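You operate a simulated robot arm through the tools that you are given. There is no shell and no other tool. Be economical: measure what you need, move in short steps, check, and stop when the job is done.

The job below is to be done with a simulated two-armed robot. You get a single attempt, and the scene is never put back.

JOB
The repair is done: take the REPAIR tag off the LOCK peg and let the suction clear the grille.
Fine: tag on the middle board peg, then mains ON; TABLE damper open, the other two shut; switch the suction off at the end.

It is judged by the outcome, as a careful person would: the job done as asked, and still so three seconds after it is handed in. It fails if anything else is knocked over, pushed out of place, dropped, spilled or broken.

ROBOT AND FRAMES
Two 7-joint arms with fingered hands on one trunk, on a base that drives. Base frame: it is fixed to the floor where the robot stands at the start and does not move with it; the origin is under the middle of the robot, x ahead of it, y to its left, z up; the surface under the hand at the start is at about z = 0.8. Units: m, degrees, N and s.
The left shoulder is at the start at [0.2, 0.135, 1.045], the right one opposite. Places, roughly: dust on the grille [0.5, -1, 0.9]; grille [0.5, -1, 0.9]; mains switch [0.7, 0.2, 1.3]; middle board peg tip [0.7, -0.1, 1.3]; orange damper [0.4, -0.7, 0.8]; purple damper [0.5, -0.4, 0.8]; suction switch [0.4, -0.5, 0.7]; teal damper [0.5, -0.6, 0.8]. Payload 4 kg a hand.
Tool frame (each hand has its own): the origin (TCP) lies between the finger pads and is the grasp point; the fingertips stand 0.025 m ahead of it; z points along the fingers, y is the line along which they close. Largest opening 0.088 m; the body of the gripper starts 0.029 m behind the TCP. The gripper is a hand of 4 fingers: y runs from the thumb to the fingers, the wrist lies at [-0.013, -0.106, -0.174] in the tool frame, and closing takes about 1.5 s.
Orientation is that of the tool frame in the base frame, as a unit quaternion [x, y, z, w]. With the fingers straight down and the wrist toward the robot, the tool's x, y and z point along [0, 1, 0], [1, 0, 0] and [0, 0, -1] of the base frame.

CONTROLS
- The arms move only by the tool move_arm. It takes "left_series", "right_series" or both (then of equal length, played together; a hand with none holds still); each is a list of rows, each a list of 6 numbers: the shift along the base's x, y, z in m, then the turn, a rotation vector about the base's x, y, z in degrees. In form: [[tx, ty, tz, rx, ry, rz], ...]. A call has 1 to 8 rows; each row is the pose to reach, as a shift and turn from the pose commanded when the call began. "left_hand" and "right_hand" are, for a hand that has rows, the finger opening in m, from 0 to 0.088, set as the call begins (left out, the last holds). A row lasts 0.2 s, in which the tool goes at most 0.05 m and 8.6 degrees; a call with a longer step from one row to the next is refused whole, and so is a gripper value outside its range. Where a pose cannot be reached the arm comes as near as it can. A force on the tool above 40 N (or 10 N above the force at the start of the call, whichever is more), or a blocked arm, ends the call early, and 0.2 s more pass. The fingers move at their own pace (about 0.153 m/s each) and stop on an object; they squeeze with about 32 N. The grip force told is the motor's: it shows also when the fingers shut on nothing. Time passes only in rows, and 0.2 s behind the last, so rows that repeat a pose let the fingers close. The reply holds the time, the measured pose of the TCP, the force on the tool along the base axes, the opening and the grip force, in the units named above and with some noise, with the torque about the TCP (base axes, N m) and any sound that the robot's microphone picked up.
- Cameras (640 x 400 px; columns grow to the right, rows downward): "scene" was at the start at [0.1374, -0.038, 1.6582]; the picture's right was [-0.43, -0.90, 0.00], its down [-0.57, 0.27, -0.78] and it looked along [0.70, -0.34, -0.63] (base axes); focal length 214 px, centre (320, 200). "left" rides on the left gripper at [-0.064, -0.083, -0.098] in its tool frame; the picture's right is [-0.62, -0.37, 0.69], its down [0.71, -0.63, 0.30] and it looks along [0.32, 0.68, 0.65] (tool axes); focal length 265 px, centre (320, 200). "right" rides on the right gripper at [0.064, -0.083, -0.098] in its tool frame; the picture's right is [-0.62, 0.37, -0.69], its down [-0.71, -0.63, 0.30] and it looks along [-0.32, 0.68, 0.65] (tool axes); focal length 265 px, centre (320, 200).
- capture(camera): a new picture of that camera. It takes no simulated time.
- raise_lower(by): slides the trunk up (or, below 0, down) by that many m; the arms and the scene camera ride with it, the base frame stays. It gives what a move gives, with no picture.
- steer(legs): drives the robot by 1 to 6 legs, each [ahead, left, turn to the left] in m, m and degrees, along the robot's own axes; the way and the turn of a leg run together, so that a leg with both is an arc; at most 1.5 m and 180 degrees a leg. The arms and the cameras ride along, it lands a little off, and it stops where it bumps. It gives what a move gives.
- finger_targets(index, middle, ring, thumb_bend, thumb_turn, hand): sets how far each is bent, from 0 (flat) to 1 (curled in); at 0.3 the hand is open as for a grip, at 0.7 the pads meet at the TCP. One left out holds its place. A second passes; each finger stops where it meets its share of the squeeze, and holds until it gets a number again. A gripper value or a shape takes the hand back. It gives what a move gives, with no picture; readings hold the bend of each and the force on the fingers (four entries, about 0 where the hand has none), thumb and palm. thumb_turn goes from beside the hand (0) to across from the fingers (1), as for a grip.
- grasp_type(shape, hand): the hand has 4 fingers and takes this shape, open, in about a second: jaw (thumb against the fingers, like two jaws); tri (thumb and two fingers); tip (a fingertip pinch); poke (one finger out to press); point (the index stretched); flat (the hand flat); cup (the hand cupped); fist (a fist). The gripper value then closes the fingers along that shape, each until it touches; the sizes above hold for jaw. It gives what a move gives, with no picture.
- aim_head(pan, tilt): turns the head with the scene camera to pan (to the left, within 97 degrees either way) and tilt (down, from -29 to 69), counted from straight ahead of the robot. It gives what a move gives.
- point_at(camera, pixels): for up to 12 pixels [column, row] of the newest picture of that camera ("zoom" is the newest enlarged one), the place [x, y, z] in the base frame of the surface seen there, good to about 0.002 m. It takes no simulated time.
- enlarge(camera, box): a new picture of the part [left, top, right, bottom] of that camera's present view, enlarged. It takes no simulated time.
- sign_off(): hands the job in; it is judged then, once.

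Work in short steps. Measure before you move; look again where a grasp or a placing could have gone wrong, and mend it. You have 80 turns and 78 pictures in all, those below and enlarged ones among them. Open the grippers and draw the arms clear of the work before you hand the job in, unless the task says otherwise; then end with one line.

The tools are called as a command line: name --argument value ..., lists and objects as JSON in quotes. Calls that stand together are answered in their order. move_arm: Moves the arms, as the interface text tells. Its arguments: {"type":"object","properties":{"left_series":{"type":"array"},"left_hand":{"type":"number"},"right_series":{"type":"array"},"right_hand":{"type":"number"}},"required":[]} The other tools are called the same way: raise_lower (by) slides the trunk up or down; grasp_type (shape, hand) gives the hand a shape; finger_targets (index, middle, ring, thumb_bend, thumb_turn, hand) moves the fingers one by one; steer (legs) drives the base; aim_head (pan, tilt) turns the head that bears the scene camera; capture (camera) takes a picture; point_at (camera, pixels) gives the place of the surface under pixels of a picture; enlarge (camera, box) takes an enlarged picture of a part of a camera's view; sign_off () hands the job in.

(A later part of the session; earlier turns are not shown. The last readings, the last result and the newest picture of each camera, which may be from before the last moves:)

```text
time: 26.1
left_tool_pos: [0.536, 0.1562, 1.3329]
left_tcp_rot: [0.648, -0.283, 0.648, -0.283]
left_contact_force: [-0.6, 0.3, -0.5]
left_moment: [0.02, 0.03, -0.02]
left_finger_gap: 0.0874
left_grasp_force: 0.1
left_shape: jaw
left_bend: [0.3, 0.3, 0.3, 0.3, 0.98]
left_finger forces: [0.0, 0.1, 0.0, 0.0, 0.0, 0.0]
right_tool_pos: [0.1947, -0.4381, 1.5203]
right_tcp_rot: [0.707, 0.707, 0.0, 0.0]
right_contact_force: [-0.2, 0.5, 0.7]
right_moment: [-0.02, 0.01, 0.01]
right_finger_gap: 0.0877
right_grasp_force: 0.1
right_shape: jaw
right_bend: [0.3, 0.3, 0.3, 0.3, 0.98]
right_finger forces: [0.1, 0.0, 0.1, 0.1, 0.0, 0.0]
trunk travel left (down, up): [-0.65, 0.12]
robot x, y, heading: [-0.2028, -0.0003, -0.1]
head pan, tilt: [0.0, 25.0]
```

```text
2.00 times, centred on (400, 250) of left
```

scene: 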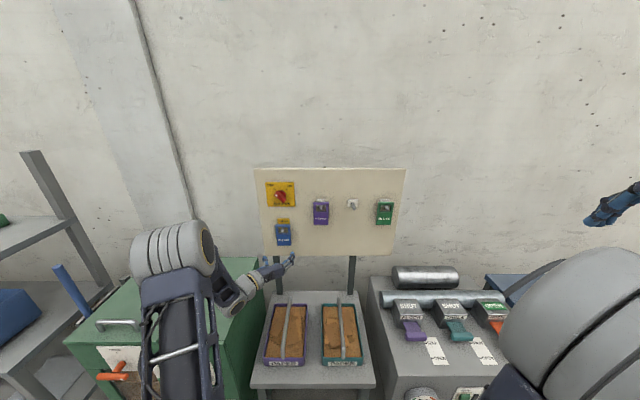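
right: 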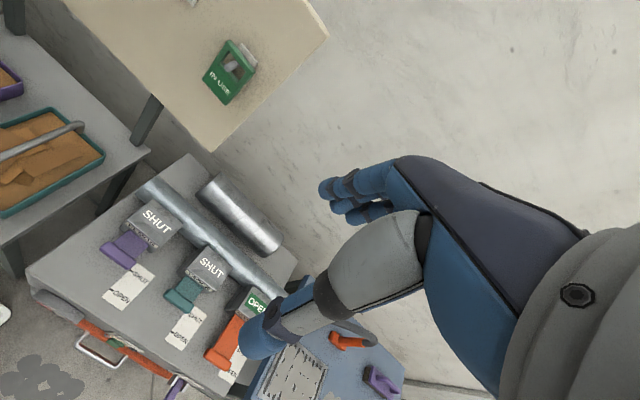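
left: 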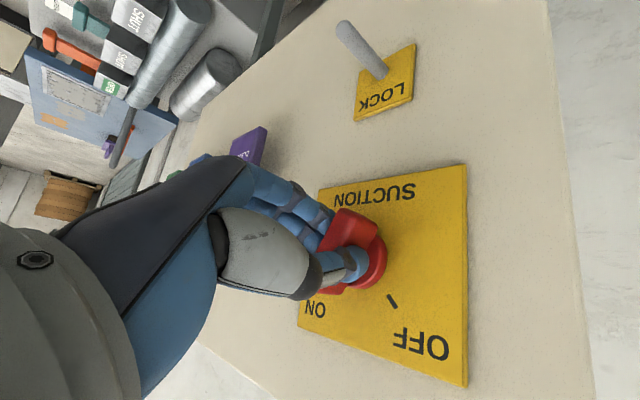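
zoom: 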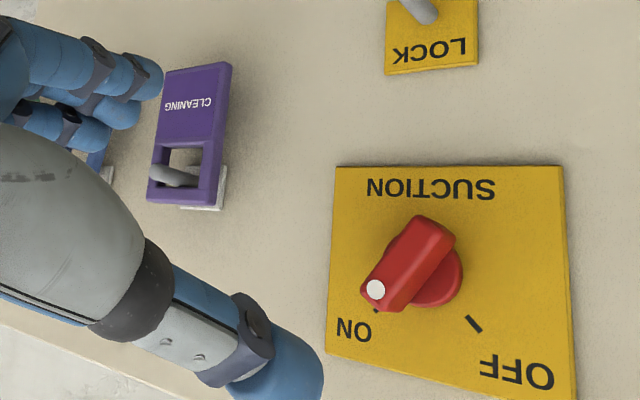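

The dot points at the ON mark in the left view; I verify its angle numerically. The tag is swinging a bit on the peg; I'll watch it.

point_at --camera "zoom" --pixels '[[375, 289], [425, 225], [443, 240], [372, 270], [395, 305], [410, 255]]'

enlarge --camera "scene" --box '[330, 190, 394, 230]'

```text
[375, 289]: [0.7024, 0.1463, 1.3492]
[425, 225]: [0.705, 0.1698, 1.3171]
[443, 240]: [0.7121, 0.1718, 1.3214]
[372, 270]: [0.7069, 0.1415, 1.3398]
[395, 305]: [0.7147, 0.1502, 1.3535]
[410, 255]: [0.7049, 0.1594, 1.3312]
```

```text
10.00 times, centred on (362, 210) of scene
```

zoom: 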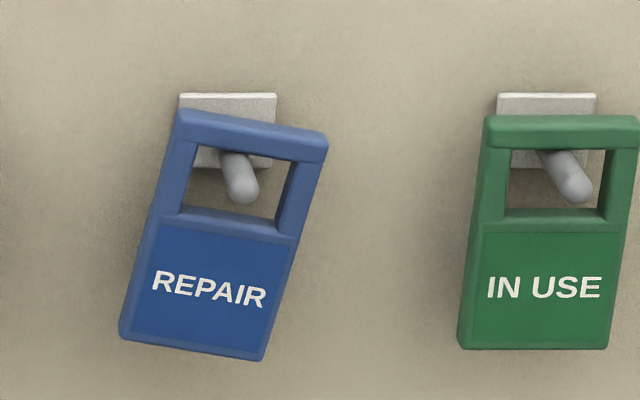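

Knob bar at ~40–42° on the ON side; the suction reaction will confirm it. Draw the left arm back and look toward the dampers.

move_arm --left_series '[[-0.04, 0.01, 0, -5, 0, 0], [-0.08, 0.02, 0, -10, 0, 0], [-0.12, 0.03, 0, -15, 0, 0], [-0.16, 0.04, 0, -20, 0, 0], [-0.18, 0.05, 0, -25, 0, 0]]'

aim_head --pan -38 --tilt 40

capture --camera "scene"

capture --camera "right"

```text
time: 27.3
left_tool_pos: [0.3561, 0.2067, 1.3322]
left_tcp_rot: [0.694, -0.135, 0.694, -0.135]
left_contact_force: [-0.5, 0.1, 1.2]
left_moment: [-0.02, 0.01, 0.0]
left_finger_gap: 0.0875
left_grasp_force: 0.0
left_shape: jaw
left_bend: [0.3, 0.3, 0.3, 0.3, 0.98]
left_finger forces: [0.1, 0.1, 0.1, 0.0, 0.0, 0.0]
right_tool_pos: [0.1932, -0.438, 1.5192]
right_tcp_rot: [0.708, 0.706, 0.0, 0.0]
right_contact_force: [-0.2, -0.3, 0.0]
right_moment: [0.0, 0.0, -0.01]
right_finger_gap: 0.0877
right_grasp_force: 0.0
right_shape: jaw
right_bend: [0.3, 0.3, 0.3, 0.3, 0.98]
right_finger forces: [0.0, 0.0, 0.0, 0.1, 0.0, 0.0]
trunk travel left (down, up): [-0.65, 0.12]
robot x, y, heading: [-0.2013, -0.0008, -0.1]
head pan, tilt: [0.0, 25.0]
```

```text
time: 28.4
left_tool_pos: [0.3568, 0.2054, 1.3306]
left_tcp_rot: [0.694, -0.136, 0.694, -0.136]
left_contact_force: [0.3, 0.3, -0.2]
left_moment: [0.04, 0.0, 0.0]
left_finger_gap: 0.0877
left_grasp_force: 0.1
left_shape: jaw
left_bend: [0.3, 0.3, 0.3, 0.3, 0.98]
left_finger forces: [0.0, 0.0, 0.0, 0.0, 0.0, 0.0]
right_tool_pos: [0.1944, -0.4374, 1.5197]
right_tcp_rot: [0.708, 0.706, 0.0, 0.0]
right_contact_force: [-0.3, 0.6, -0.1]
right_moment: [-0.03, -0.01, 0.01]
right_finger_gap: 0.0877
right_grasp_force: 0.2
right_shape: jaw
right_bend: [0.3, 0.3, 0.3, 0.3, 0.98]
right_finger forces: [0.0, 0.0, 0.1, 0.0, 0.0, 0.1]
trunk travel left (down, up): [-0.65, 0.12]
robot x, y, heading: [-0.2018, 0.0004, 0.0]
head pan, tilt: [-38.0, 40.0]
```

```text
45 pictures are left
```

scene: 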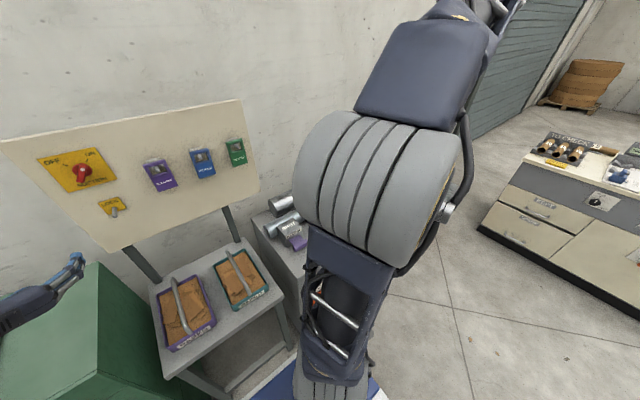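

```text
44 pictures are left
```

right: 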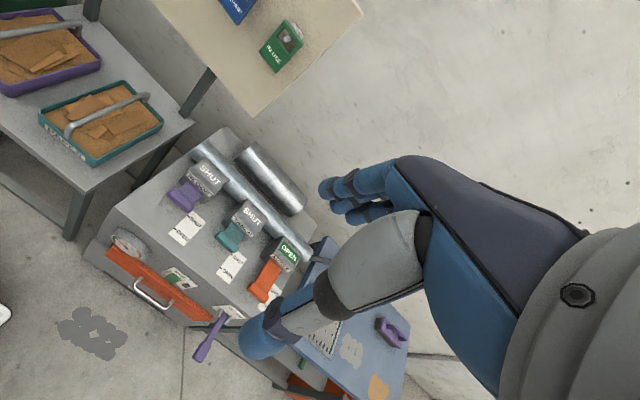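

The right arm blocks the view and the cabinet is to the right. Drive 0.45 m right, then view the dampers and front panel.

steer --legs '[[0, -0.45, 0]]'

aim_head --pan 0 --tilt 48

capture --camera "scene"

```text
time: 31.1
left_tool_pos: [0.3568, -0.2469, 1.3326]
left_tcp_rot: [0.694, -0.135, 0.694, -0.137]
left_contact_force: [0.5, -0.3, -0.3]
left_moment: [0.01, 0.02, 0.01]
left_finger_gap: 0.0876
left_grasp_force: 0.1
left_shape: jaw
left_bend: [0.3, 0.3, 0.3, 0.3, 0.98]
left_finger forces: [0.0, 0.0, 0.0, 0.0, 0.0, 0.1]
right_tool_pos: [0.1954, -0.8911, 1.5195]
right_tcp_rot: [0.706, 0.708, 0.0, 0.001]
right_contact_force: [0.8, -0.9, -0.2]
right_moment: [-0.02, 0.02, -0.01]
right_finger_gap: 0.0876
right_grasp_force: 0.1
right_shape: jaw
right_bend: [0.3, 0.3, 0.3, 0.3, 0.98]
right_finger forces: [0.1, 0.0, 0.0, 0.1, 0.1, 0.1]
trunk travel left (down, up): [-0.65, 0.12]
robot x, y, heading: [-0.2037, -0.454, 0.2]
head pan, tilt: [-38.0, 40.0]
```

```text
time: 32.1
left_tool_pos: [0.3556, -0.2481, 1.3304]
left_tcp_rot: [0.694, -0.134, 0.694, -0.137]
left_contact_force: [0.7, -0.4, -0.3]
left_moment: [-0.01, -0.02, 0.03]
left_finger_gap: 0.0877
left_grasp_force: 0.1
left_shape: jaw
left_bend: [0.3, 0.3, 0.3, 0.3, 0.98]
left_finger forces: [0.1, 0.0, 0.0, 0.0, 0.0, 0.0]
right_tool_pos: [0.1951, -0.8918, 1.5202]
right_tcp_rot: [0.707, 0.707, 0.0, 0.0]
right_contact_force: [0.3, -0.2, 0.6]
right_moment: [0.04, 0.02, 0.01]
right_finger_gap: 0.0878
right_grasp_force: 0.0
right_shape: jaw
right_bend: [0.3, 0.3, 0.3, 0.3, 0.98]
right_finger forces: [0.1, 0.0, 0.0, 0.0, 0.0, 0.0]
trunk travel left (down, up): [-0.65, 0.12]
robot x, y, heading: [-0.2047, -0.4538, 0.2]
head pan, tilt: [0.0, 48.0]
```

```text
43 pictures are left
```

scene: 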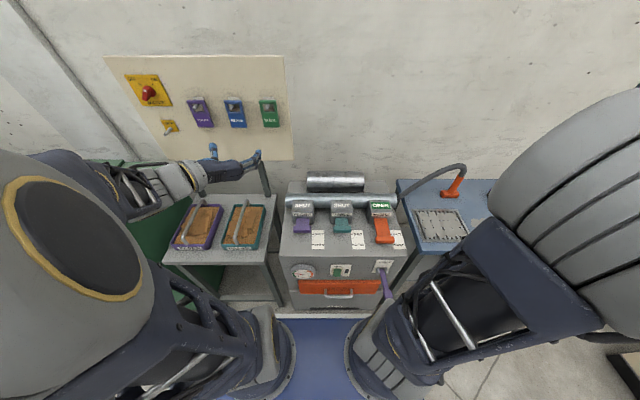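

enlarge --camera "scene" --box '[280, 165, 420, 252]'

enlarge --camera "scene" --box '[275, 240, 425, 320]'

```text
4.57 times, centred on (350, 208) of scene
```

zoom: 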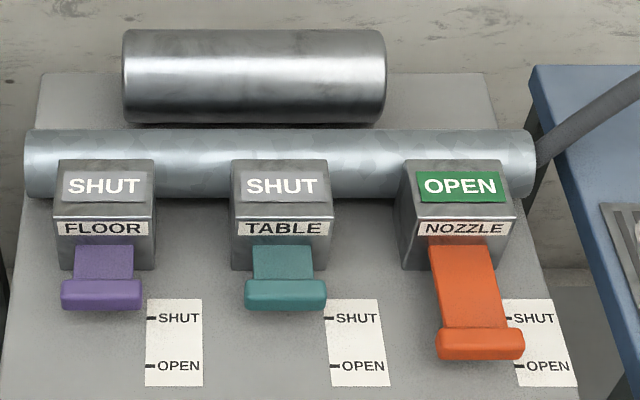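

```text
4.27 times, centred on (350, 280) of scene
```

zoom: 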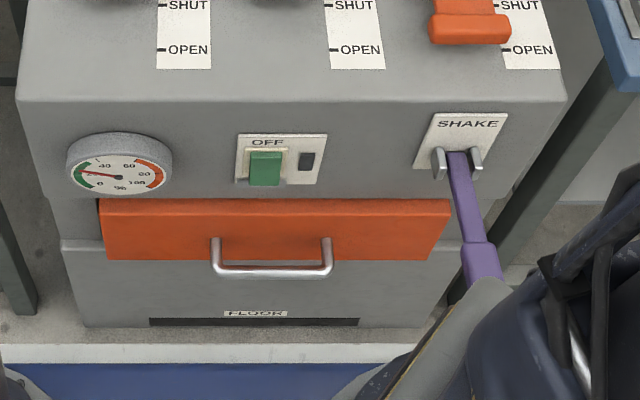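

Labels: purple=FLOOR (shut), teal=TABLE (shut → must be pulled open), orange=NOZZLE (open → must be pushed shut); suction switch is the green paddle showing OFF. Measure the handles.

enlarge --camera "scene" --box '[325, 200, 415, 252]'

```text
7.11 times, centred on (370, 226) of scene
```

zoom: 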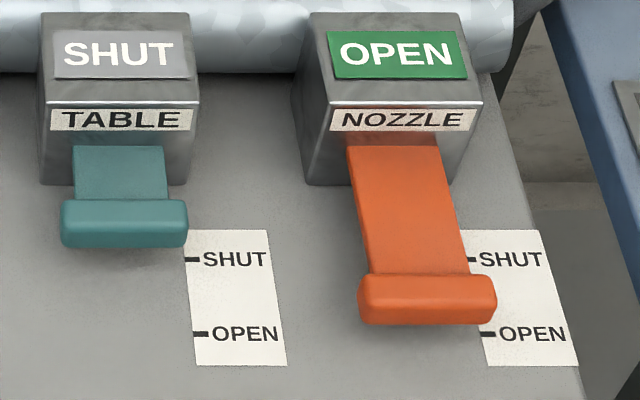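

point_at --camera "zoom" --pixels '[[65, 208], [185, 208], [125, 212], [125, 235], [120, 175], [364, 288], [492, 284], [428, 290], [428, 312], [410, 220], [30, 260], [120, 150]]'

enlarge --camera "scene" --box '[280, 245, 410, 320]'

```text
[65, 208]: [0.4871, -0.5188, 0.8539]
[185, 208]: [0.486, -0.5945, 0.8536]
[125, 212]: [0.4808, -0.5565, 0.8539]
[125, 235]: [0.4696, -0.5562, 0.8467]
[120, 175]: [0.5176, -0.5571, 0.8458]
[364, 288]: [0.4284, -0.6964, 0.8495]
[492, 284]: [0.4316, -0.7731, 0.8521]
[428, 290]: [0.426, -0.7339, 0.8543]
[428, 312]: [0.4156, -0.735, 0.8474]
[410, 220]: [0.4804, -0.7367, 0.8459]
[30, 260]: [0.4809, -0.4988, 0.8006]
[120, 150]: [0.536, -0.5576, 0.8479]
```

```text
4.92 times, centred on (345, 282) of scene
```

zoom: 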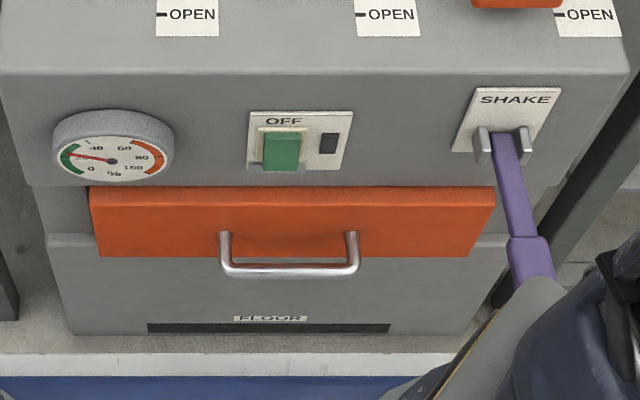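

Teal T-bar: x 0.469–0.489, y -0.518…-0.595, top z 0.854, standing ~8 mm over its plate. I bring the right hand (fingers down, gap 0.055, thumb toward robot) above it.

move_arm --right_series '[[0.018, 0.021, -0.035, 0, 0, 0], [0.0355, 0.042, -0.071, 0, 0, 0], [0.053, 0.063, -0.107, 0, 0, 0], [0.071, 0.084, -0.142, 0, 0, 0], [0.089, 0.105, -0.178, 0, 0, 0], [0.1065, 0.126, -0.214, 0, 0, 0], [0.124, 0.147, -0.249, 0, 0, 0], [0.142, 0.1675, -0.285, 0, 0, 0]]' --right_hand 0.055

move_arm --right_series '[[0.018, 0.021, -0.035, 0, 0, 0], [0.0355, 0.042, -0.071, 0, 0, 0], [0.053, 0.063, -0.107, 0, 0, 0], [0.071, 0.084, -0.142, 0, 0, 0], [0.089, 0.105, -0.178, 0, 0, 0], [0.1065, 0.126, -0.214, 0, 0, 0], [0.124, 0.147, -0.249, 0, 0, 0], [0.142, 0.1675, -0.28, 0, 0, 0]]'

capture --camera "scene"

capture --camera "right"

```text
time: 33.9
left_tool_pos: [0.3562, -0.2476, 1.332]
left_tcp_rot: [0.694, -0.134, 0.694, -0.136]
left_contact_force: [-0.2, 0.2, -0.5]
left_moment: [0.0, 0.01, 0.04]
left_finger_gap: 0.0878
left_grasp_force: 0.0
left_shape: jaw
left_bend: [0.3, 0.3, 0.3, 0.3, 0.98]
left_finger forces: [0.0, 0.1, 0.0, 0.0, 0.1, 0.0]
right_tool_pos: [0.3374, -0.7225, 1.2306]
right_tcp_rot: [0.707, 0.708, -0.001, 0.0]
right_contact_force: [0.5, 0.0, -0.4]
right_moment: [0.01, -0.01, 0.01]
right_finger_gap: 0.0554
right_grasp_force: 0.0
right_shape: jaw
right_bend: [0.28, 0.39, 0.36, 0.63, 1.0]
right_finger forces: [0.0, 0.0, 0.0, 0.0, 0.1, 0.0]
trunk travel left (down, up): [-0.65, 0.12]
robot x, y, heading: [-0.2009, -0.4587, 0.0]
head pan, tilt: [0.0, 48.0]
```

```text
time: 35.7
left_tool_pos: [0.3558, -0.2483, 1.3318]
left_tcp_rot: [0.694, -0.135, 0.694, -0.137]
left_contact_force: [0.0, -0.6, 0.6]
left_moment: [-0.03, 0.01, 0.0]
left_finger_gap: 0.0875
left_grasp_force: 0.0
left_shape: jaw
left_bend: [0.3, 0.3, 0.3, 0.3, 0.98]
left_finger forces: [0.0, 0.0, 0.0, 0.0, 0.1, 0.1]
right_tool_pos: [0.4821, -0.5579, 0.9511]
right_tcp_rot: [0.706, 0.708, 0.0, 0.001]
right_contact_force: [-0.4, -0.2, 0.4]
right_moment: [0.0, -0.01, -0.02]
right_finger_gap: 0.0553
right_grasp_force: 0.1
right_shape: jaw
right_bend: [0.28, 0.39, 0.36, 0.63, 1.0]
right_finger forces: [0.0, 0.0, 0.0, 0.0, 0.1, 0.1]
trunk travel left (down, up): [-0.65, 0.12]
robot x, y, heading: [-0.2035, -0.4569, 0.3]
head pan, tilt: [0.0, 48.0]
```

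```text
38 pictures are left
```

scene: 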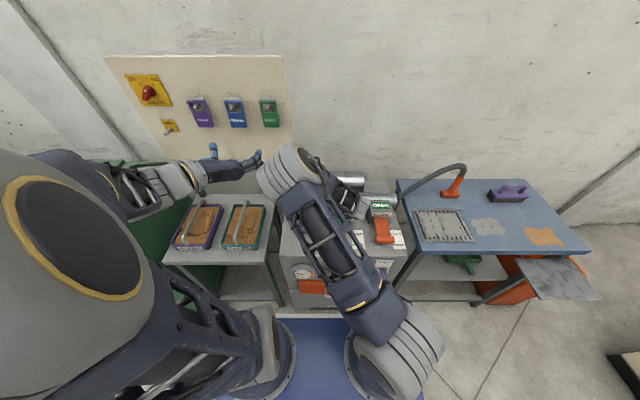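

```text
37 pictures are left
```

right: 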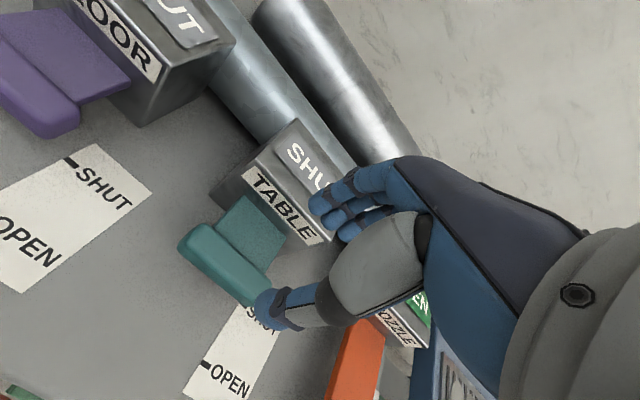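

The hand straddles above the teal T-bar. Lower so the fingertips reach just below the lip.

move_arm --right_series '[[-0.002, 0, -0.03, 0, 0, 0], [-0.002, 0, -0.055, 0, 0, 0], [-0.002, 0, -0.068, 0, 0, 0], [-0.002, 0, -0.076, 0, 0, 0]]'

capture --camera "right"

```text
time: 36.7
left_tool_pos: [0.3562, -0.2487, 1.3321]
left_tcp_rot: [0.695, -0.134, 0.693, -0.136]
left_contact_force: [0.3, -0.5, 0.1]
left_moment: [-0.02, 0.0, 0.02]
left_finger_gap: 0.0875
left_grasp_force: 0.0
left_shape: jaw
left_bend: [0.3, 0.3, 0.3, 0.3, 0.98]
left_finger forces: [0.0, 0.0, 0.0, 0.0, 0.0, 0.0]
right_tool_pos: [0.477, -0.5571, 0.8775]
right_tcp_rot: [0.706, 0.708, 0.0, 0.0]
right_contact_force: [0.5, -0.4, 0.2]
right_moment: [0.0, -0.01, 0.01]
right_finger_gap: 0.0553
right_grasp_force: 0.1
right_shape: jaw
right_bend: [0.28, 0.39, 0.36, 0.63, 1.0]
right_finger forces: [0.0, 0.0, 0.0, 0.0, 0.1, 0.0]
trunk travel left (down, up): [-0.65, 0.12]
robot x, y, heading: [-0.2068, -0.4542, 0.1]
head pan, tilt: [0.0, 48.0]
```

```text
36 pictures are left
```

right: 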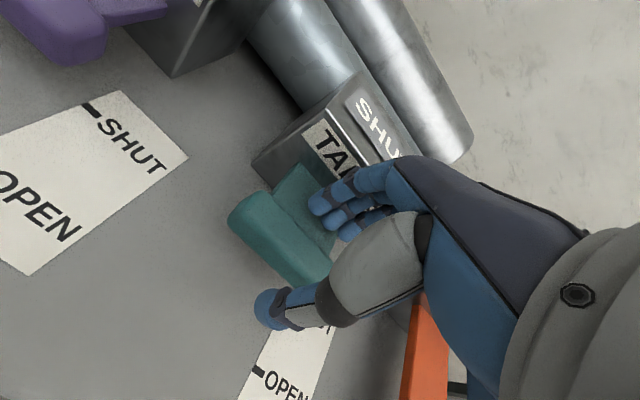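

No contact yet; lower ~5 mm more and close on the T-bar.

move_arm --right_series '[[0.001, 0, -0.005, 0, 0, 0], [0.001, 0, -0.005, 0, 0, 0], [0.001, 0, -0.005, 0, 0, 0], [0.001, 0, -0.005, 0, 0, 0], [0.001, 0, -0.005, 0, 0, 0], [0.001, 0, -0.005, 0, 0, 0]]' --right_hand 0.0

capture --camera "right"

```text
time: 37.9
left_tool_pos: [0.3559, -0.2476, 1.3316]
left_tcp_rot: [0.694, -0.134, 0.693, -0.138]
left_contact_force: [-0.4, -0.6, 0.5]
left_moment: [0.04, -0.03, 0.02]
left_finger_gap: 0.0879
left_grasp_force: 0.2
left_shape: jaw
left_bend: [0.3, 0.3, 0.3, 0.3, 0.98]
left_finger forces: [0.0, 0.1, 0.0, 0.1, 0.0, 0.0]
right_tool_pos: [0.4796, -0.5561, 0.8757]
right_tcp_rot: [0.707, 0.707, 0.003, 0.003]
right_contact_force: [-6.3, 1.4, 18.7]
right_moment: [0.04, 0.21, -0.02]
right_finger_gap: 0.0168
right_grasp_force: 31.7
right_shape: jaw
right_bend: [0.75, 0.55, 0.56, 0.74, 1.0]
right_finger forces: [18.1, 8.3, 3.8, 0.0, 52.8, 0.1]
trunk travel left (down, up): [-0.65, 0.12]
robot x, y, heading: [-0.2031, -0.4587, 0.4]
head pan, tilt: [0.0, 48.0]
stopped in row 5 (right hand): the force on the tool passed its limit at 41 N (the readings are from after the stop); the commanded pose is now the measured one
```

```text
35 pictures are left
```

right: 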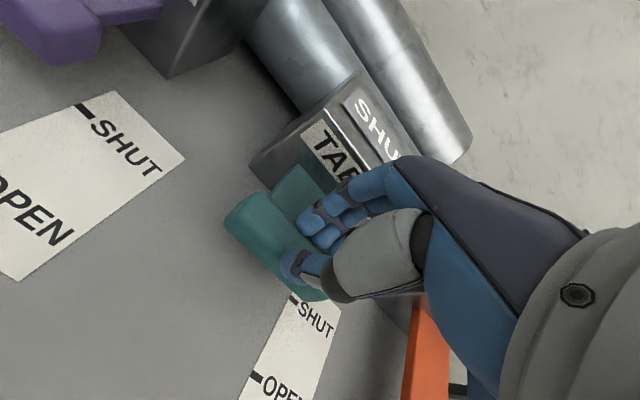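

The T-bar is gripped (gap 17 mm). Pull toward the robot ~0.05 m.

move_arm --right_series '[[-0.008, 0, 0, 0, 0, 0], [-0.016, 0, 0, 0, 0, 0], [-0.025, 0, 0, 0, 0, 0], [-0.034, 0, 0, 0, 0, 0], [-0.043, 0, 0, 0, 0, 0], [-0.05, 0, 0, 0, 0, 0], [-0.053, 0, 0, 0, 0, 0]]'

capture --camera "right"

```text
time: 39.2
left_tool_pos: [0.3557, -0.2473, 1.3306]
left_tcp_rot: [0.695, -0.135, 0.693, -0.137]
left_contact_force: [0.0, -1.1, -0.5]
left_moment: [-0.01, -0.03, -0.04]
left_finger_gap: 0.0877
left_grasp_force: 0.0
left_shape: jaw
left_bend: [0.3, 0.3, 0.3, 0.3, 0.98]
left_finger forces: [0.1, 0.1, 0.0, 0.1, 0.1, 0.1]
right_tool_pos: [0.4384, -0.5569, 0.876]
right_tcp_rot: [0.707, 0.707, 0.007, 0.005]
right_contact_force: [1.4, 0.1, 10.5]
right_moment: [0.0, -0.14, -0.01]
right_finger_gap: 0.0166
right_grasp_force: 31.5
right_shape: jaw
right_bend: [0.74, 0.54, 0.55, 0.74, 1.0]
right_finger forces: [21.0, 11.2, 4.7, 0.0, 38.9, 0.0]
trunk travel left (down, up): [-0.65, 0.12]
robot x, y, heading: [-0.2029, -0.454, 0.2]
head pan, tilt: [0.0, 48.0]
stopped in row 6 (right hand): the force on the tool passed its limit at 40 N (the readings are from after the stop); the commanded pose is now the measured one
```

```text
34 pictures are left
```

right: 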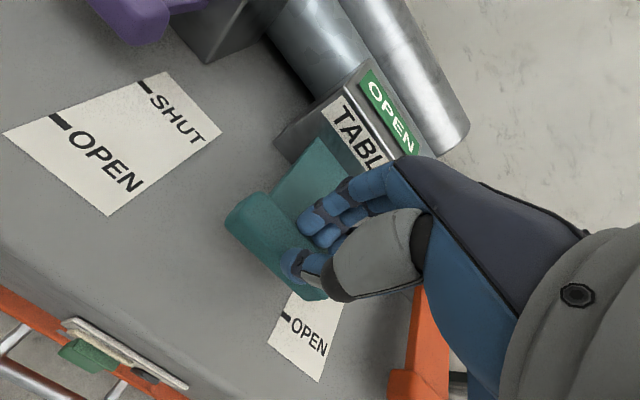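

TABLE now shows OPEN; the pull stopped at 41 mm while the orange one stands 53 mm out, so I try the last bit.

move_arm --right_series '[[-0.004, 0, 0, 0, 0, 0], [-0.008, 0, 0, 0, 0, 0], [-0.012, 0, 0, 0, 0, 0]]'

capture --camera "right"

```text
time: 40.0
left_tool_pos: [0.3552, -0.2474, 1.331]
left_tcp_rot: [0.694, -0.133, 0.694, -0.136]
left_contact_force: [0.7, 0.9, -1.0]
left_moment: [0.02, 0.0, 0.0]
left_finger_gap: 0.0877
left_grasp_force: 0.1
left_shape: jaw
left_bend: [0.3, 0.3, 0.3, 0.3, 0.98]
left_finger forces: [0.0, 0.0, 0.0, 0.1, 0.0, 0.0]
right_tool_pos: [0.426, -0.5576, 0.8766]
right_tcp_rot: [0.706, 0.708, 0.006, 0.003]
right_contact_force: [1.3, 3.8, 25.7]
right_moment: [0.07, -0.25, 0.03]
right_finger_gap: 0.0164
right_grasp_force: 32.0
right_shape: jaw
right_bend: [0.74, 0.54, 0.55, 0.74, 1.0]
right_finger forces: [25.7, 12.1, 5.1, 0.0, 40.7, 0.1]
trunk travel left (down, up): [-0.65, 0.12]
robot x, y, heading: [-0.202, -0.453, -0.1]
head pan, tilt: [0.0, 48.0]
```

```text
33 pictures are left
```

right: 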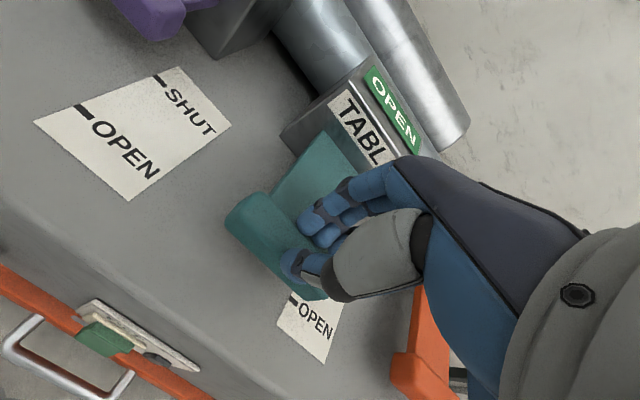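

TABLE fully out. Release, lift, and move over the orange NOZZLE T-bar (same geometry, y≈-0.735).

move_arm --right_series '[[0, 0, 0, 0, 0, 0], [0, 0, 0, 0, 0, 0], [0, 0, 0, 0, 0, 0], [0, 0, 0.025, 0, 0, 0], [0, 0, 0.06, 0, 0, 0], [0, -0.045, 0.07, 0, 0, 0], [0, -0.09, 0.07, 0, 0, 0], [0, -0.135, 0.07, 0, 0, 0]]' --right_hand 0.055

move_arm --right_series '[[0, -0.042, 0, 0, 0, 0], [0, -0.042, -0.03, 0, 0, 0], [0, -0.042, -0.055, 0, 0, 0], [0, -0.042, -0.068, 0, 0, 0]]'

capture --camera "right"

```text
time: 41.8
left_tool_pos: [0.3569, -0.2473, 1.3307]
left_tcp_rot: [0.694, -0.135, 0.693, -0.137]
left_contact_force: [0.8, 0.3, -0.2]
left_moment: [-0.01, -0.02, 0.0]
left_finger_gap: 0.0876
left_grasp_force: 0.1
left_shape: jaw
left_bend: [0.3, 0.3, 0.3, 0.3, 0.98]
left_finger forces: [0.0, 0.0, 0.0, 0.0, 0.0, 0.0]
right_tool_pos: [0.4277, -0.691, 0.9459]
right_tcp_rot: [0.706, 0.708, 0.004, 0.004]
right_contact_force: [0.0, -0.1, 0.6]
right_moment: [0.0, -0.02, 0.0]
right_finger_gap: 0.0546
right_grasp_force: 0.1
right_shape: jaw
right_bend: [0.29, 0.39, 0.36, 0.63, 1.0]
right_finger forces: [0.0, 0.0, 0.0, 0.0, 0.0, 0.0]
trunk travel left (down, up): [-0.65, 0.12]
robot x, y, heading: [-0.2035, -0.4558, -0.1]
head pan, tilt: [0.0, 48.0]
```

```text
time: 42.8
left_tool_pos: [0.3565, -0.2489, 1.331]
left_tcp_rot: [0.694, -0.134, 0.694, -0.137]
left_contact_force: [0.1, 0.4, -1.1]
left_moment: [0.01, 0.0, 0.03]
left_finger_gap: 0.0877
left_grasp_force: 0.1
left_shape: jaw
left_bend: [0.3, 0.3, 0.3, 0.3, 0.98]
left_finger forces: [0.0, 0.0, 0.1, 0.1, 0.1, 0.0]
right_tool_pos: [0.4248, -0.7337, 0.8787]
right_tcp_rot: [0.707, 0.708, 0.004, 0.004]
right_contact_force: [-0.2, 0.5, 0.2]
right_moment: [0.0, 0.0, 0.0]
right_finger_gap: 0.055
right_grasp_force: 0.0
right_shape: jaw
right_bend: [0.29, 0.39, 0.36, 0.63, 1.0]
right_finger forces: [0.1, 0.1, 0.0, 0.0, 0.0, 0.1]
trunk travel left (down, up): [-0.65, 0.12]
robot x, y, heading: [-0.205, -0.4563, 0.1]
head pan, tilt: [0.0, 48.0]
```

```text
32 pictures are left
```

right: 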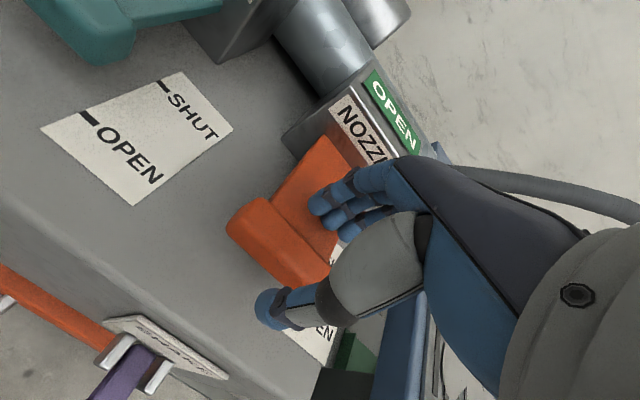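

Same posture over the orange T-bar. Close, then push in 0.054.

move_arm --right_series '[[0.001, 0, -0.002, 0, 0, 0], [0.001, 0, -0.002, 0, 0, 0], [0.001, 0, -0.002, 0, 0, 0], [0.001, 0, -0.002, 0, 0, 0], [0.001, 0, -0.002, 0, 0, 0], [0.001, 0, -0.002, 0, 0, 0]]' --right_hand 0.0

move_arm --right_series '[[0.008, 0, 0, 0, 0, 0], [0.016, 0, 0, 0, 0, 0], [0.024, 0, 0, 0, 0, 0], [0.032, 0, 0, 0, 0, 0], [0.04, 0, 0, 0, 0, 0], [0.047, 0, 0, 0, 0, 0], [0.052, 0, 0, 0, 0, 0], [0.055, 0, 0, 0, 0, 0]]'

capture --camera "right"

```text
time: 44.2
left_tool_pos: [0.356, -0.2475, 1.332]
left_tcp_rot: [0.694, -0.134, 0.694, -0.137]
left_contact_force: [-0.2, -0.5, -0.4]
left_moment: [-0.02, -0.03, 0.01]
left_finger_gap: 0.0877
left_grasp_force: 0.0
left_shape: jaw
left_bend: [0.3, 0.3, 0.3, 0.3, 0.98]
left_finger forces: [0.0, 0.0, 0.0, 0.0, 0.0, 0.0]
right_tool_pos: [0.4262, -0.7335, 0.8775]
right_tcp_rot: [0.707, 0.707, 0.005, 0.004]
right_contact_force: [0.6, 0.1, 21.5]
right_moment: [0.03, -0.12, -0.12]
right_finger_gap: 0.0156
right_grasp_force: 31.7
right_shape: jaw
right_bend: [0.74, 0.57, 0.64, 0.76, 1.0]
right_finger forces: [23.8, 12.7, 0.0, 0.0, 33.3, 0.0]
trunk travel left (down, up): [-0.65, 0.12]
robot x, y, heading: [-0.204, -0.4552, -0.1]
head pan, tilt: [0.0, 48.0]
```

```text
time: 45.8
left_tool_pos: [0.3561, -0.2469, 1.3311]
left_tcp_rot: [0.694, -0.135, 0.694, -0.136]
left_contact_force: [1.2, 0.6, -0.4]
left_moment: [0.0, 0.03, -0.02]
left_finger_gap: 0.0876
left_grasp_force: 0.0
left_shape: jaw
left_bend: [0.3, 0.3, 0.3, 0.3, 0.98]
left_finger forces: [0.1, 0.1, 0.0, 0.1, 0.0, 0.0]
right_tool_pos: [0.4785, -0.7342, 0.8766]
right_tcp_rot: [0.706, 0.708, 0.007, 0.006]
right_contact_force: [1.4, 2.7, 10.8]
right_moment: [0.01, -0.18, -0.08]
right_finger_gap: 0.0152
right_grasp_force: 32.6
right_shape: jaw
right_bend: [0.74, 0.57, 0.64, 0.76, 1.0]
right_finger forces: [24.3, 13.4, 0.1, 0.0, 32.8, 0.0]
trunk travel left (down, up): [-0.65, 0.12]
robot x, y, heading: [-0.2005, -0.4528, 0.2]
head pan, tilt: [0.0, 48.0]
stopped in row 7 (right hand): the force on the tool passed its limit at 40 N (the readings are from after the stop); the commanded pose is now the measured one
```

```text
31 pictures are left
```

right: 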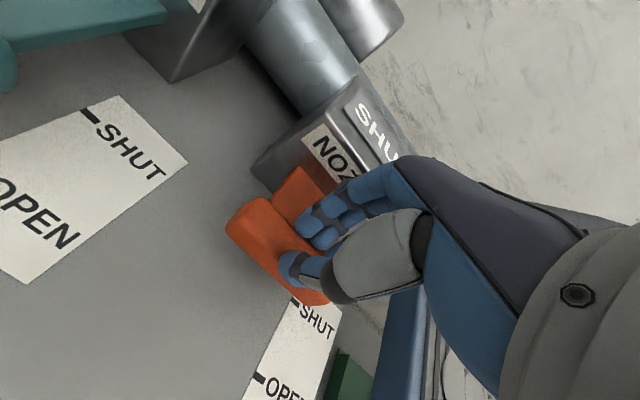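

NOZZLE shows SHUT. Release, lift and draw back/right so I can see the switch.

move_arm --right_series '[[0, 0, 0, 0, 0, 0], [0, 0, 0, 0, 0, 0], [0, 0, 0, 0, 0, 0], [0, 0, 0.03, 0, 0, 0], [0, 0, 0.07, 0, 0, 0], [-0.03, -0.02, 0.1, 0, 0, 0], [-0.07, -0.04, 0.11, 0, 0, 0], [-0.11, -0.06, 0.12, 0, 0, 0]]' --right_hand 0.055

capture --camera "scene"

enlarge --camera "scene" --box '[280, 170, 420, 257]'

```text
time: 47.6
left_tool_pos: [0.3557, -0.2468, 1.3312]
left_tcp_rot: [0.694, -0.135, 0.694, -0.137]
left_contact_force: [-0.1, -0.3, 0.9]
left_moment: [-0.02, 0.0, -0.02]
left_finger_gap: 0.0876
left_grasp_force: 0.1
left_shape: jaw
left_bend: [0.3, 0.3, 0.3, 0.3, 0.98]
left_finger forces: [0.1, 0.1, 0.0, 0.0, 0.1, 0.0]
right_tool_pos: [0.3666, -0.7932, 0.9968]
right_tcp_rot: [0.706, 0.708, 0.005, 0.005]
right_contact_force: [-1.2, 0.4, -0.4]
right_moment: [0.01, 0.04, 0.01]
right_finger_gap: 0.0549
right_grasp_force: 0.2
right_shape: jaw
right_bend: [0.29, 0.4, 0.36, 0.63, 1.0]
right_finger forces: [0.0, 0.0, 0.1, 0.0, 0.1, 0.0]
trunk travel left (down, up): [-0.65, 0.12]
robot x, y, heading: [-0.2005, -0.4574, 0.0]
head pan, tilt: [0.0, 48.0]
```

```text
30 pictures are left
```

scene: 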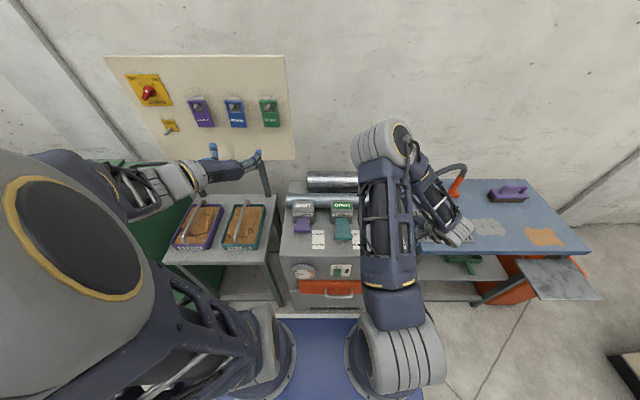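

```text
4.57 times, centred on (350, 214) of scene
```

zoom: 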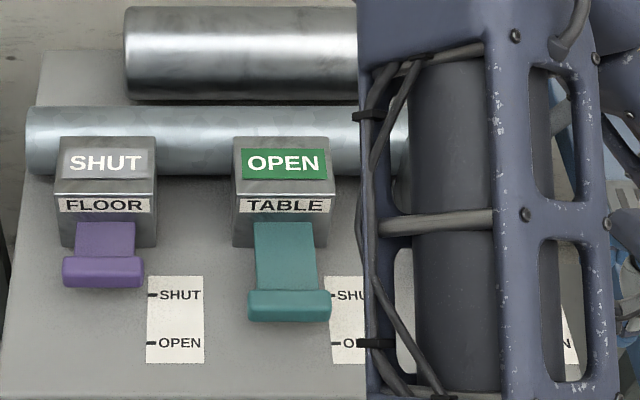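

The TABLE handle seems not as far out as orange was; measure it and look at the switch.

point_at --camera "zoom" --pixels '[[290, 300], [290, 315], [255, 297], [325, 297], [100, 268], [345, 343], [345, 296]]'

enlarge --camera "scene" --box '[310, 255, 370, 290]'

```text
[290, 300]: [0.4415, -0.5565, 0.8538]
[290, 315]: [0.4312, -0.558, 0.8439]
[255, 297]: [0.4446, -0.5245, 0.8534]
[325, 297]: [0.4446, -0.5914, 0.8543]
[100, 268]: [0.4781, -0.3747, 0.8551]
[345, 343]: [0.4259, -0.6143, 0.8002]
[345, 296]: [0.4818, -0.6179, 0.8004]
```

```text
10.67 times, centred on (340, 272) of scene
```

zoom: 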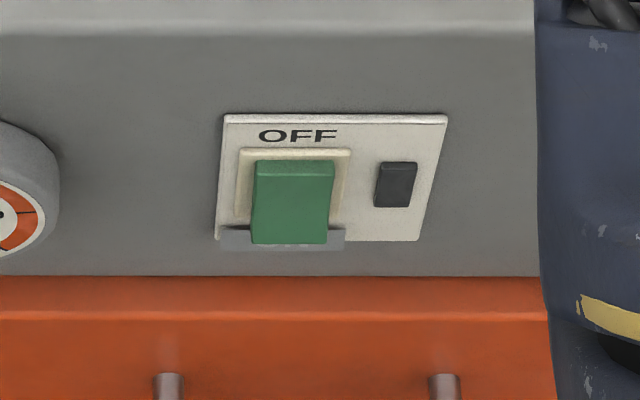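

TABLE handle centre is at x≈0.440; the OPEN mark is at 0.426, so ~15 mm is missing. Regrasp it and pull the rest.

move_arm --right_series '[[0.01, 0.045, 0, 0, 0, 0], [0.02, 0.09, -0.01, 0, 0, 0], [0.04, 0.132, -0.02, 0, 0, 0], [0.06, 0.172, -0.03, 0, 0, 0], [0.074, 0.21, -0.045, 0, 0, 0], [0.074, 0.237, -0.065, 0, 0, 0], [0.074, 0.237, -0.1, 0, 0, 0], [0.074, 0.237, -0.119, 0, 0, 0]]' --right_hand 0.055

move_arm --right_series '[[0, 0, -0.003, 0, 0, 0], [0, 0, -0.003, 0, 0, 0], [0, 0, -0.003, 0, 0, 0], [0, 0, -0.003, 0, 0, 0], [0, 0, -0.003, 0, 0, 0], [0, 0, -0.003, 0, 0, 0]]' --right_hand 0.0

move_arm --right_series '[[-0.006, 0, 0, 0, 0, 0], [-0.012, 0, 0, 0, 0, 0], [-0.017, 0, 0, 0, 0, 0], [-0.021, 0, 0, 0, 0, 0]]'

capture --camera "right"

```text
time: 49.4
left_tool_pos: [0.356, -0.2476, 1.3317]
left_tcp_rot: [0.694, -0.134, 0.694, -0.137]
left_contact_force: [0.0, -0.2, 0.0]
left_moment: [-0.02, 0.01, -0.03]
left_finger_gap: 0.0878
left_grasp_force: 0.0
left_shape: jaw
left_bend: [0.3, 0.3, 0.3, 0.3, 0.98]
left_finger forces: [0.0, 0.1, 0.0, 0.0, 0.0, 0.0]
right_tool_pos: [0.4424, -0.5566, 0.8782]
right_tcp_rot: [0.707, 0.708, 0.006, 0.004]
right_contact_force: [-0.1, 0.2, 0.5]
right_moment: [0.01, -0.01, -0.02]
right_finger_gap: 0.0548
right_grasp_force: 0.1
right_shape: jaw
right_bend: [0.29, 0.4, 0.36, 0.63, 1.0]
right_finger forces: [0.0, 0.0, 0.0, 0.0, 0.0, 0.0]
trunk travel left (down, up): [-0.65, 0.12]
robot x, y, heading: [-0.2065, -0.4558, 0.0]
head pan, tilt: [0.0, 48.0]
```

```text
time: 50.8
left_tool_pos: [0.3558, -0.2482, 1.3322]
left_tcp_rot: [0.694, -0.134, 0.694, -0.137]
left_contact_force: [-0.1, 0.9, -0.2]
left_moment: [0.01, -0.04, -0.03]
left_finger_gap: 0.0876
left_grasp_force: 0.1
left_shape: jaw
left_bend: [0.3, 0.3, 0.3, 0.3, 0.98]
left_finger forces: [0.0, 0.0, 0.0, 0.1, 0.1, 0.1]
right_tool_pos: [0.4422, -0.5565, 0.8758]
right_tcp_rot: [0.707, 0.707, 0.007, 0.005]
right_contact_force: [0.4, 1.3, 37.7]
right_moment: [-0.05, -0.23, -0.06]
right_finger_gap: 0.0177
right_grasp_force: 31.7
right_shape: jaw
right_bend: [0.74, 0.56, 0.57, 0.77, 1.0]
right_finger forces: [34.4, 12.0, 4.3, 0.0, 36.2, 0.0]
trunk travel left (down, up): [-0.65, 0.12]
robot x, y, heading: [-0.2032, -0.4562, 0.1]
head pan, tilt: [0.0, 48.0]
```

```text
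time: 51.8
left_tool_pos: [0.3559, -0.2471, 1.3319]
left_tcp_rot: [0.694, -0.133, 0.694, -0.137]
left_contact_force: [0.2, -0.9, -0.8]
left_moment: [0.02, 0.0, 0.0]
left_finger_gap: 0.0875
left_grasp_force: 0.1
left_shape: jaw
left_bend: [0.3, 0.3, 0.3, 0.3, 0.98]
left_finger forces: [0.0, 0.0, 0.0, 0.1, 0.1, 0.0]
right_tool_pos: [0.4224, -0.5559, 0.8754]
right_tcp_rot: [0.708, 0.706, 0.009, 0.007]
right_contact_force: [16.4, 1.4, 31.4]
right_moment: [0.04, -1.01, 0.08]
right_finger_gap: 0.0178
right_grasp_force: 31.5
right_shape: jaw
right_bend: [0.74, 0.54, 0.54, 0.77, 1.0]
right_finger forces: [40.6, 17.9, 5.2, 0.1, 22.2, 0.0]
trunk travel left (down, up): [-0.65, 0.12]
robot x, y, heading: [-0.2015, -0.4567, 0.1]
head pan, tilt: [0.0, 48.0]
```

```text
27 pictures are left
```

right: 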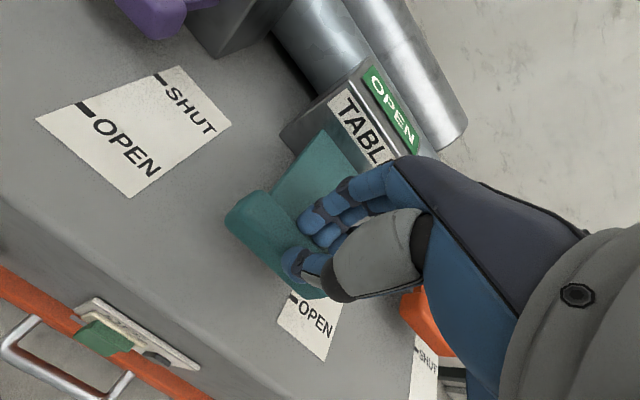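

Reaction of +16 N in x: it is against its stop. Measure the handle before releasing.

point_at --camera "right" --pixels '[[250, 215], [240, 225], [262, 205], [255, 245]]'

move_arm --right_series '[[0.0, 0, 0, 0, 0, 0], [0, 0, 0, 0, 0, 0], [0, 0, 0, 0, 0, 0], [0, 0, 0, 0, 0, 0]]' --right_hand 0.055

capture --camera "right"

point_at --camera "right" --pixels '[[250, 215], [240, 225], [262, 205], [255, 245]]'

```text
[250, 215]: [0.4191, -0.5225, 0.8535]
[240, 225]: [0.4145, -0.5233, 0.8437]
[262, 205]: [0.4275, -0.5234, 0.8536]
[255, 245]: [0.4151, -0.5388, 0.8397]
```

```text
time: 52.8
left_tool_pos: [0.3555, -0.2478, 1.333]
left_tcp_rot: [0.694, -0.134, 0.694, -0.137]
left_contact_force: [0.6, -0.4, 0.1]
left_moment: [-0.02, 0.0, 0.0]
left_finger_gap: 0.0876
left_grasp_force: 0.0
left_shape: jaw
left_bend: [0.3, 0.3, 0.3, 0.3, 0.98]
left_finger forces: [0.1, 0.0, 0.0, 0.1, 0.1, 0.0]
right_tool_pos: [0.4208, -0.5579, 0.8753]
right_tcp_rot: [0.707, 0.707, 0.005, 0.005]
right_contact_force: [-1.4, 0.9, 31.7]
right_moment: [0.15, -0.83, 0.05]
right_finger_gap: 0.0524
right_grasp_force: 0.0
right_shape: jaw
right_bend: [0.76, 0.39, 0.36, 0.63, 1.0]
right_finger forces: [31.3, 0.4, 0.0, 0.0, 0.0, 0.0]
trunk travel left (down, up): [-0.65, 0.12]
robot x, y, heading: [-0.2035, -0.4558, 0.1]
head pan, tilt: [0.0, 48.0]
```

```text
26 pictures are left
```

right: 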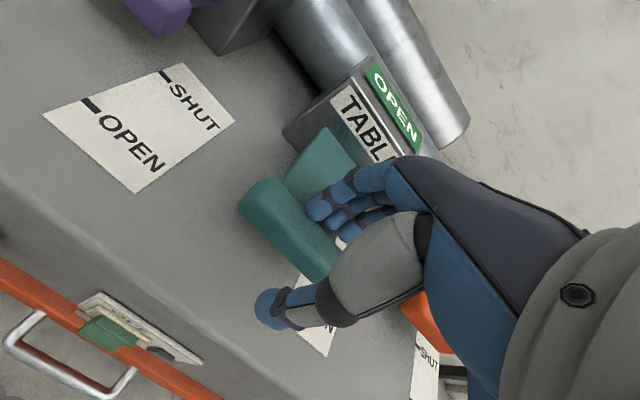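

```text
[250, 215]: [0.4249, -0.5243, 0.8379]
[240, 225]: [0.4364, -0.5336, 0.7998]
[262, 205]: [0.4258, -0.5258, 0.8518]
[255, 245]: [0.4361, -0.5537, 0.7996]
```

Releasing dragged the handle back: the index fingertip presses on the plate as it opens. Instead I lift off, close the hand in the air, set the closed tips behind the lip and drag it out, then lift straight up.

move_arm --right_series '[[0, 0, 0.01, 0, 0, 0], [0, 0, 0.03, 0, 0, 0], [0.02, 0, 0.05, 0, 0, 0], [0.046, 0, 0.05, 0, 0, 0]]'

move_arm --right_series '[[0, 0, 0, 0, 0, 0], [0, 0, 0, 0, 0, 0], [0, 0, 0, 0, 0, 0], [0, 0, 0, 0, 0, 0], [0, 0, 0, 0, 0, 0], [0, 0, 0, 0, 0, 0]]' --right_hand 0.0

capture --camera "right"

```text
time: 53.8
left_tool_pos: [0.3566, -0.2477, 1.3304]
left_tcp_rot: [0.694, -0.134, 0.694, -0.136]
left_contact_force: [-0.4, -0.3, -0.9]
left_moment: [-0.01, -0.01, -0.01]
left_finger_gap: 0.0876
left_grasp_force: 0.0
left_shape: jaw
left_bend: [0.3, 0.3, 0.3, 0.3, 0.98]
left_finger forces: [0.0, 0.0, 0.0, 0.0, 0.0, 0.1]
right_tool_pos: [0.4665, -0.5567, 0.9239]
right_tcp_rot: [0.707, 0.708, 0.005, 0.004]
right_contact_force: [-0.1, 0.1, -0.3]
right_moment: [0.02, 0.03, -0.01]
right_finger_gap: 0.0548
right_grasp_force: 0.1
right_shape: jaw
right_bend: [0.29, 0.39, 0.36, 0.63, 1.0]
right_finger forces: [0.1, 0.0, 0.1, 0.0, 0.0, 0.1]
trunk travel left (down, up): [-0.65, 0.12]
robot x, y, heading: [-0.2047, -0.4572, -0.0]
head pan, tilt: [0.0, 48.0]
```

```text
time: 55.2
left_tool_pos: [0.3575, -0.2473, 1.3317]
left_tcp_rot: [0.694, -0.134, 0.694, -0.137]
left_contact_force: [-0.8, -0.9, -0.2]
left_moment: [-0.02, -0.02, -0.01]
left_finger_gap: 0.0877
left_grasp_force: 0.0
left_shape: jaw
left_bend: [0.3, 0.3, 0.3, 0.3, 0.98]
left_finger forces: [0.0, 0.0, 0.0, 0.0, 0.0, 0.1]
right_tool_pos: [0.4681, -0.556, 0.9233]
right_tcp_rot: [0.707, 0.708, 0.005, 0.005]
right_contact_force: [0.7, 0.4, 0.5]
right_moment: [0.01, -0.03, -0.02]
right_finger_gap: 0.0
right_grasp_force: 31.8
right_shape: jaw
right_bend: [0.7, 0.7, 0.7, 0.72, 1.0]
right_finger forces: [0.0, 0.0, 0.1, 0.1, 0.1, 0.0]
trunk travel left (down, up): [-0.65, 0.12]
robot x, y, heading: [-0.2024, -0.4558, 0.1]
head pan, tilt: [0.0, 48.0]
```

```text
25 pictures are left
```

right: 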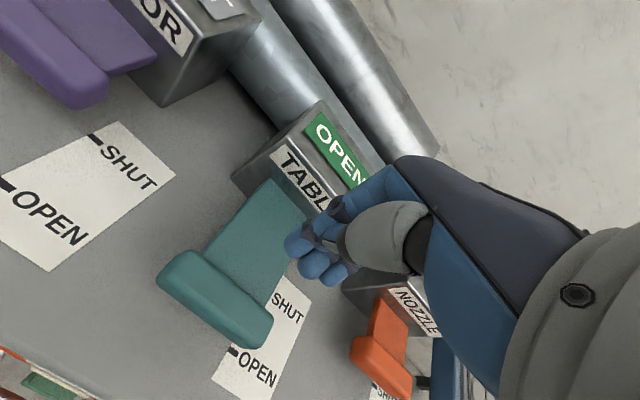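

point_at --camera "right" --pixels '[[215, 298], [200, 310], [232, 290], [385, 355], [372, 358], [240, 352], [285, 296]]'

```text
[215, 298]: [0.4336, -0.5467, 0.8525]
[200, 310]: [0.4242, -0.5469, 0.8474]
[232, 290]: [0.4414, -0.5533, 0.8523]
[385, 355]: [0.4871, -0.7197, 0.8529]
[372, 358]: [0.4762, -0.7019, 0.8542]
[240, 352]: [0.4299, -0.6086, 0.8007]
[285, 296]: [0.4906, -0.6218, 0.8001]
```

The handle needs ~7–8 mm more. Lower the closed fingertips behind the lip and draw back until it stops.

move_arm --right_series '[[0, 0, -0.025, 0, 0, 0], [0, 0, -0.04, 0, 0, 0], [0, 0, -0.046, 0, 0, 0], [0, 0, -0.049, 0, 0, 0]]'

capture --camera "right"

```text
time: 56.2
left_tool_pos: [0.3568, -0.2476, 1.3314]
left_tcp_rot: [0.695, -0.134, 0.693, -0.137]
left_contact_force: [-0.2, 0.5, -0.1]
left_moment: [0.01, 0.0, 0.03]
left_finger_gap: 0.0877
left_grasp_force: 0.1
left_shape: jaw
left_bend: [0.3, 0.3, 0.3, 0.3, 0.98]
left_finger forces: [0.0, 0.0, 0.0, 0.0, 0.1, 0.1]
right_tool_pos: [0.4678, -0.557, 0.8764]
right_tcp_rot: [0.707, 0.707, 0.005, 0.005]
right_contact_force: [0.3, 0.5, -0.3]
right_moment: [-0.01, 0.02, -0.01]
right_finger_gap: 0.0
right_grasp_force: 32.0
right_shape: jaw
right_bend: [0.7, 0.7, 0.7, 0.72, 1.0]
right_finger forces: [0.0, 0.1, 0.1, 0.1, 0.1, 0.1]
trunk travel left (down, up): [-0.65, 0.12]
robot x, y, heading: [-0.204, -0.4554, 0.1]
head pan, tilt: [0.0, 48.0]
```

```text
24 pictures are left
```

right: 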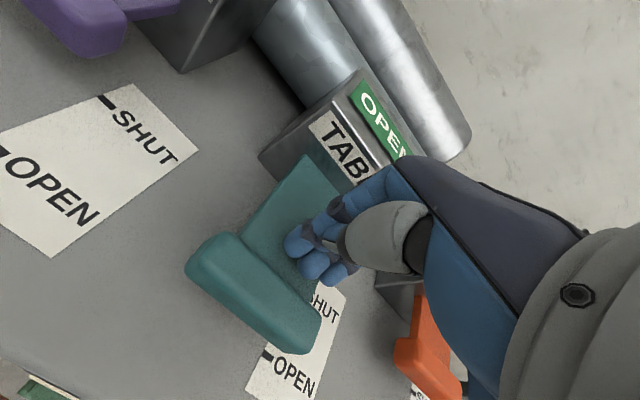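

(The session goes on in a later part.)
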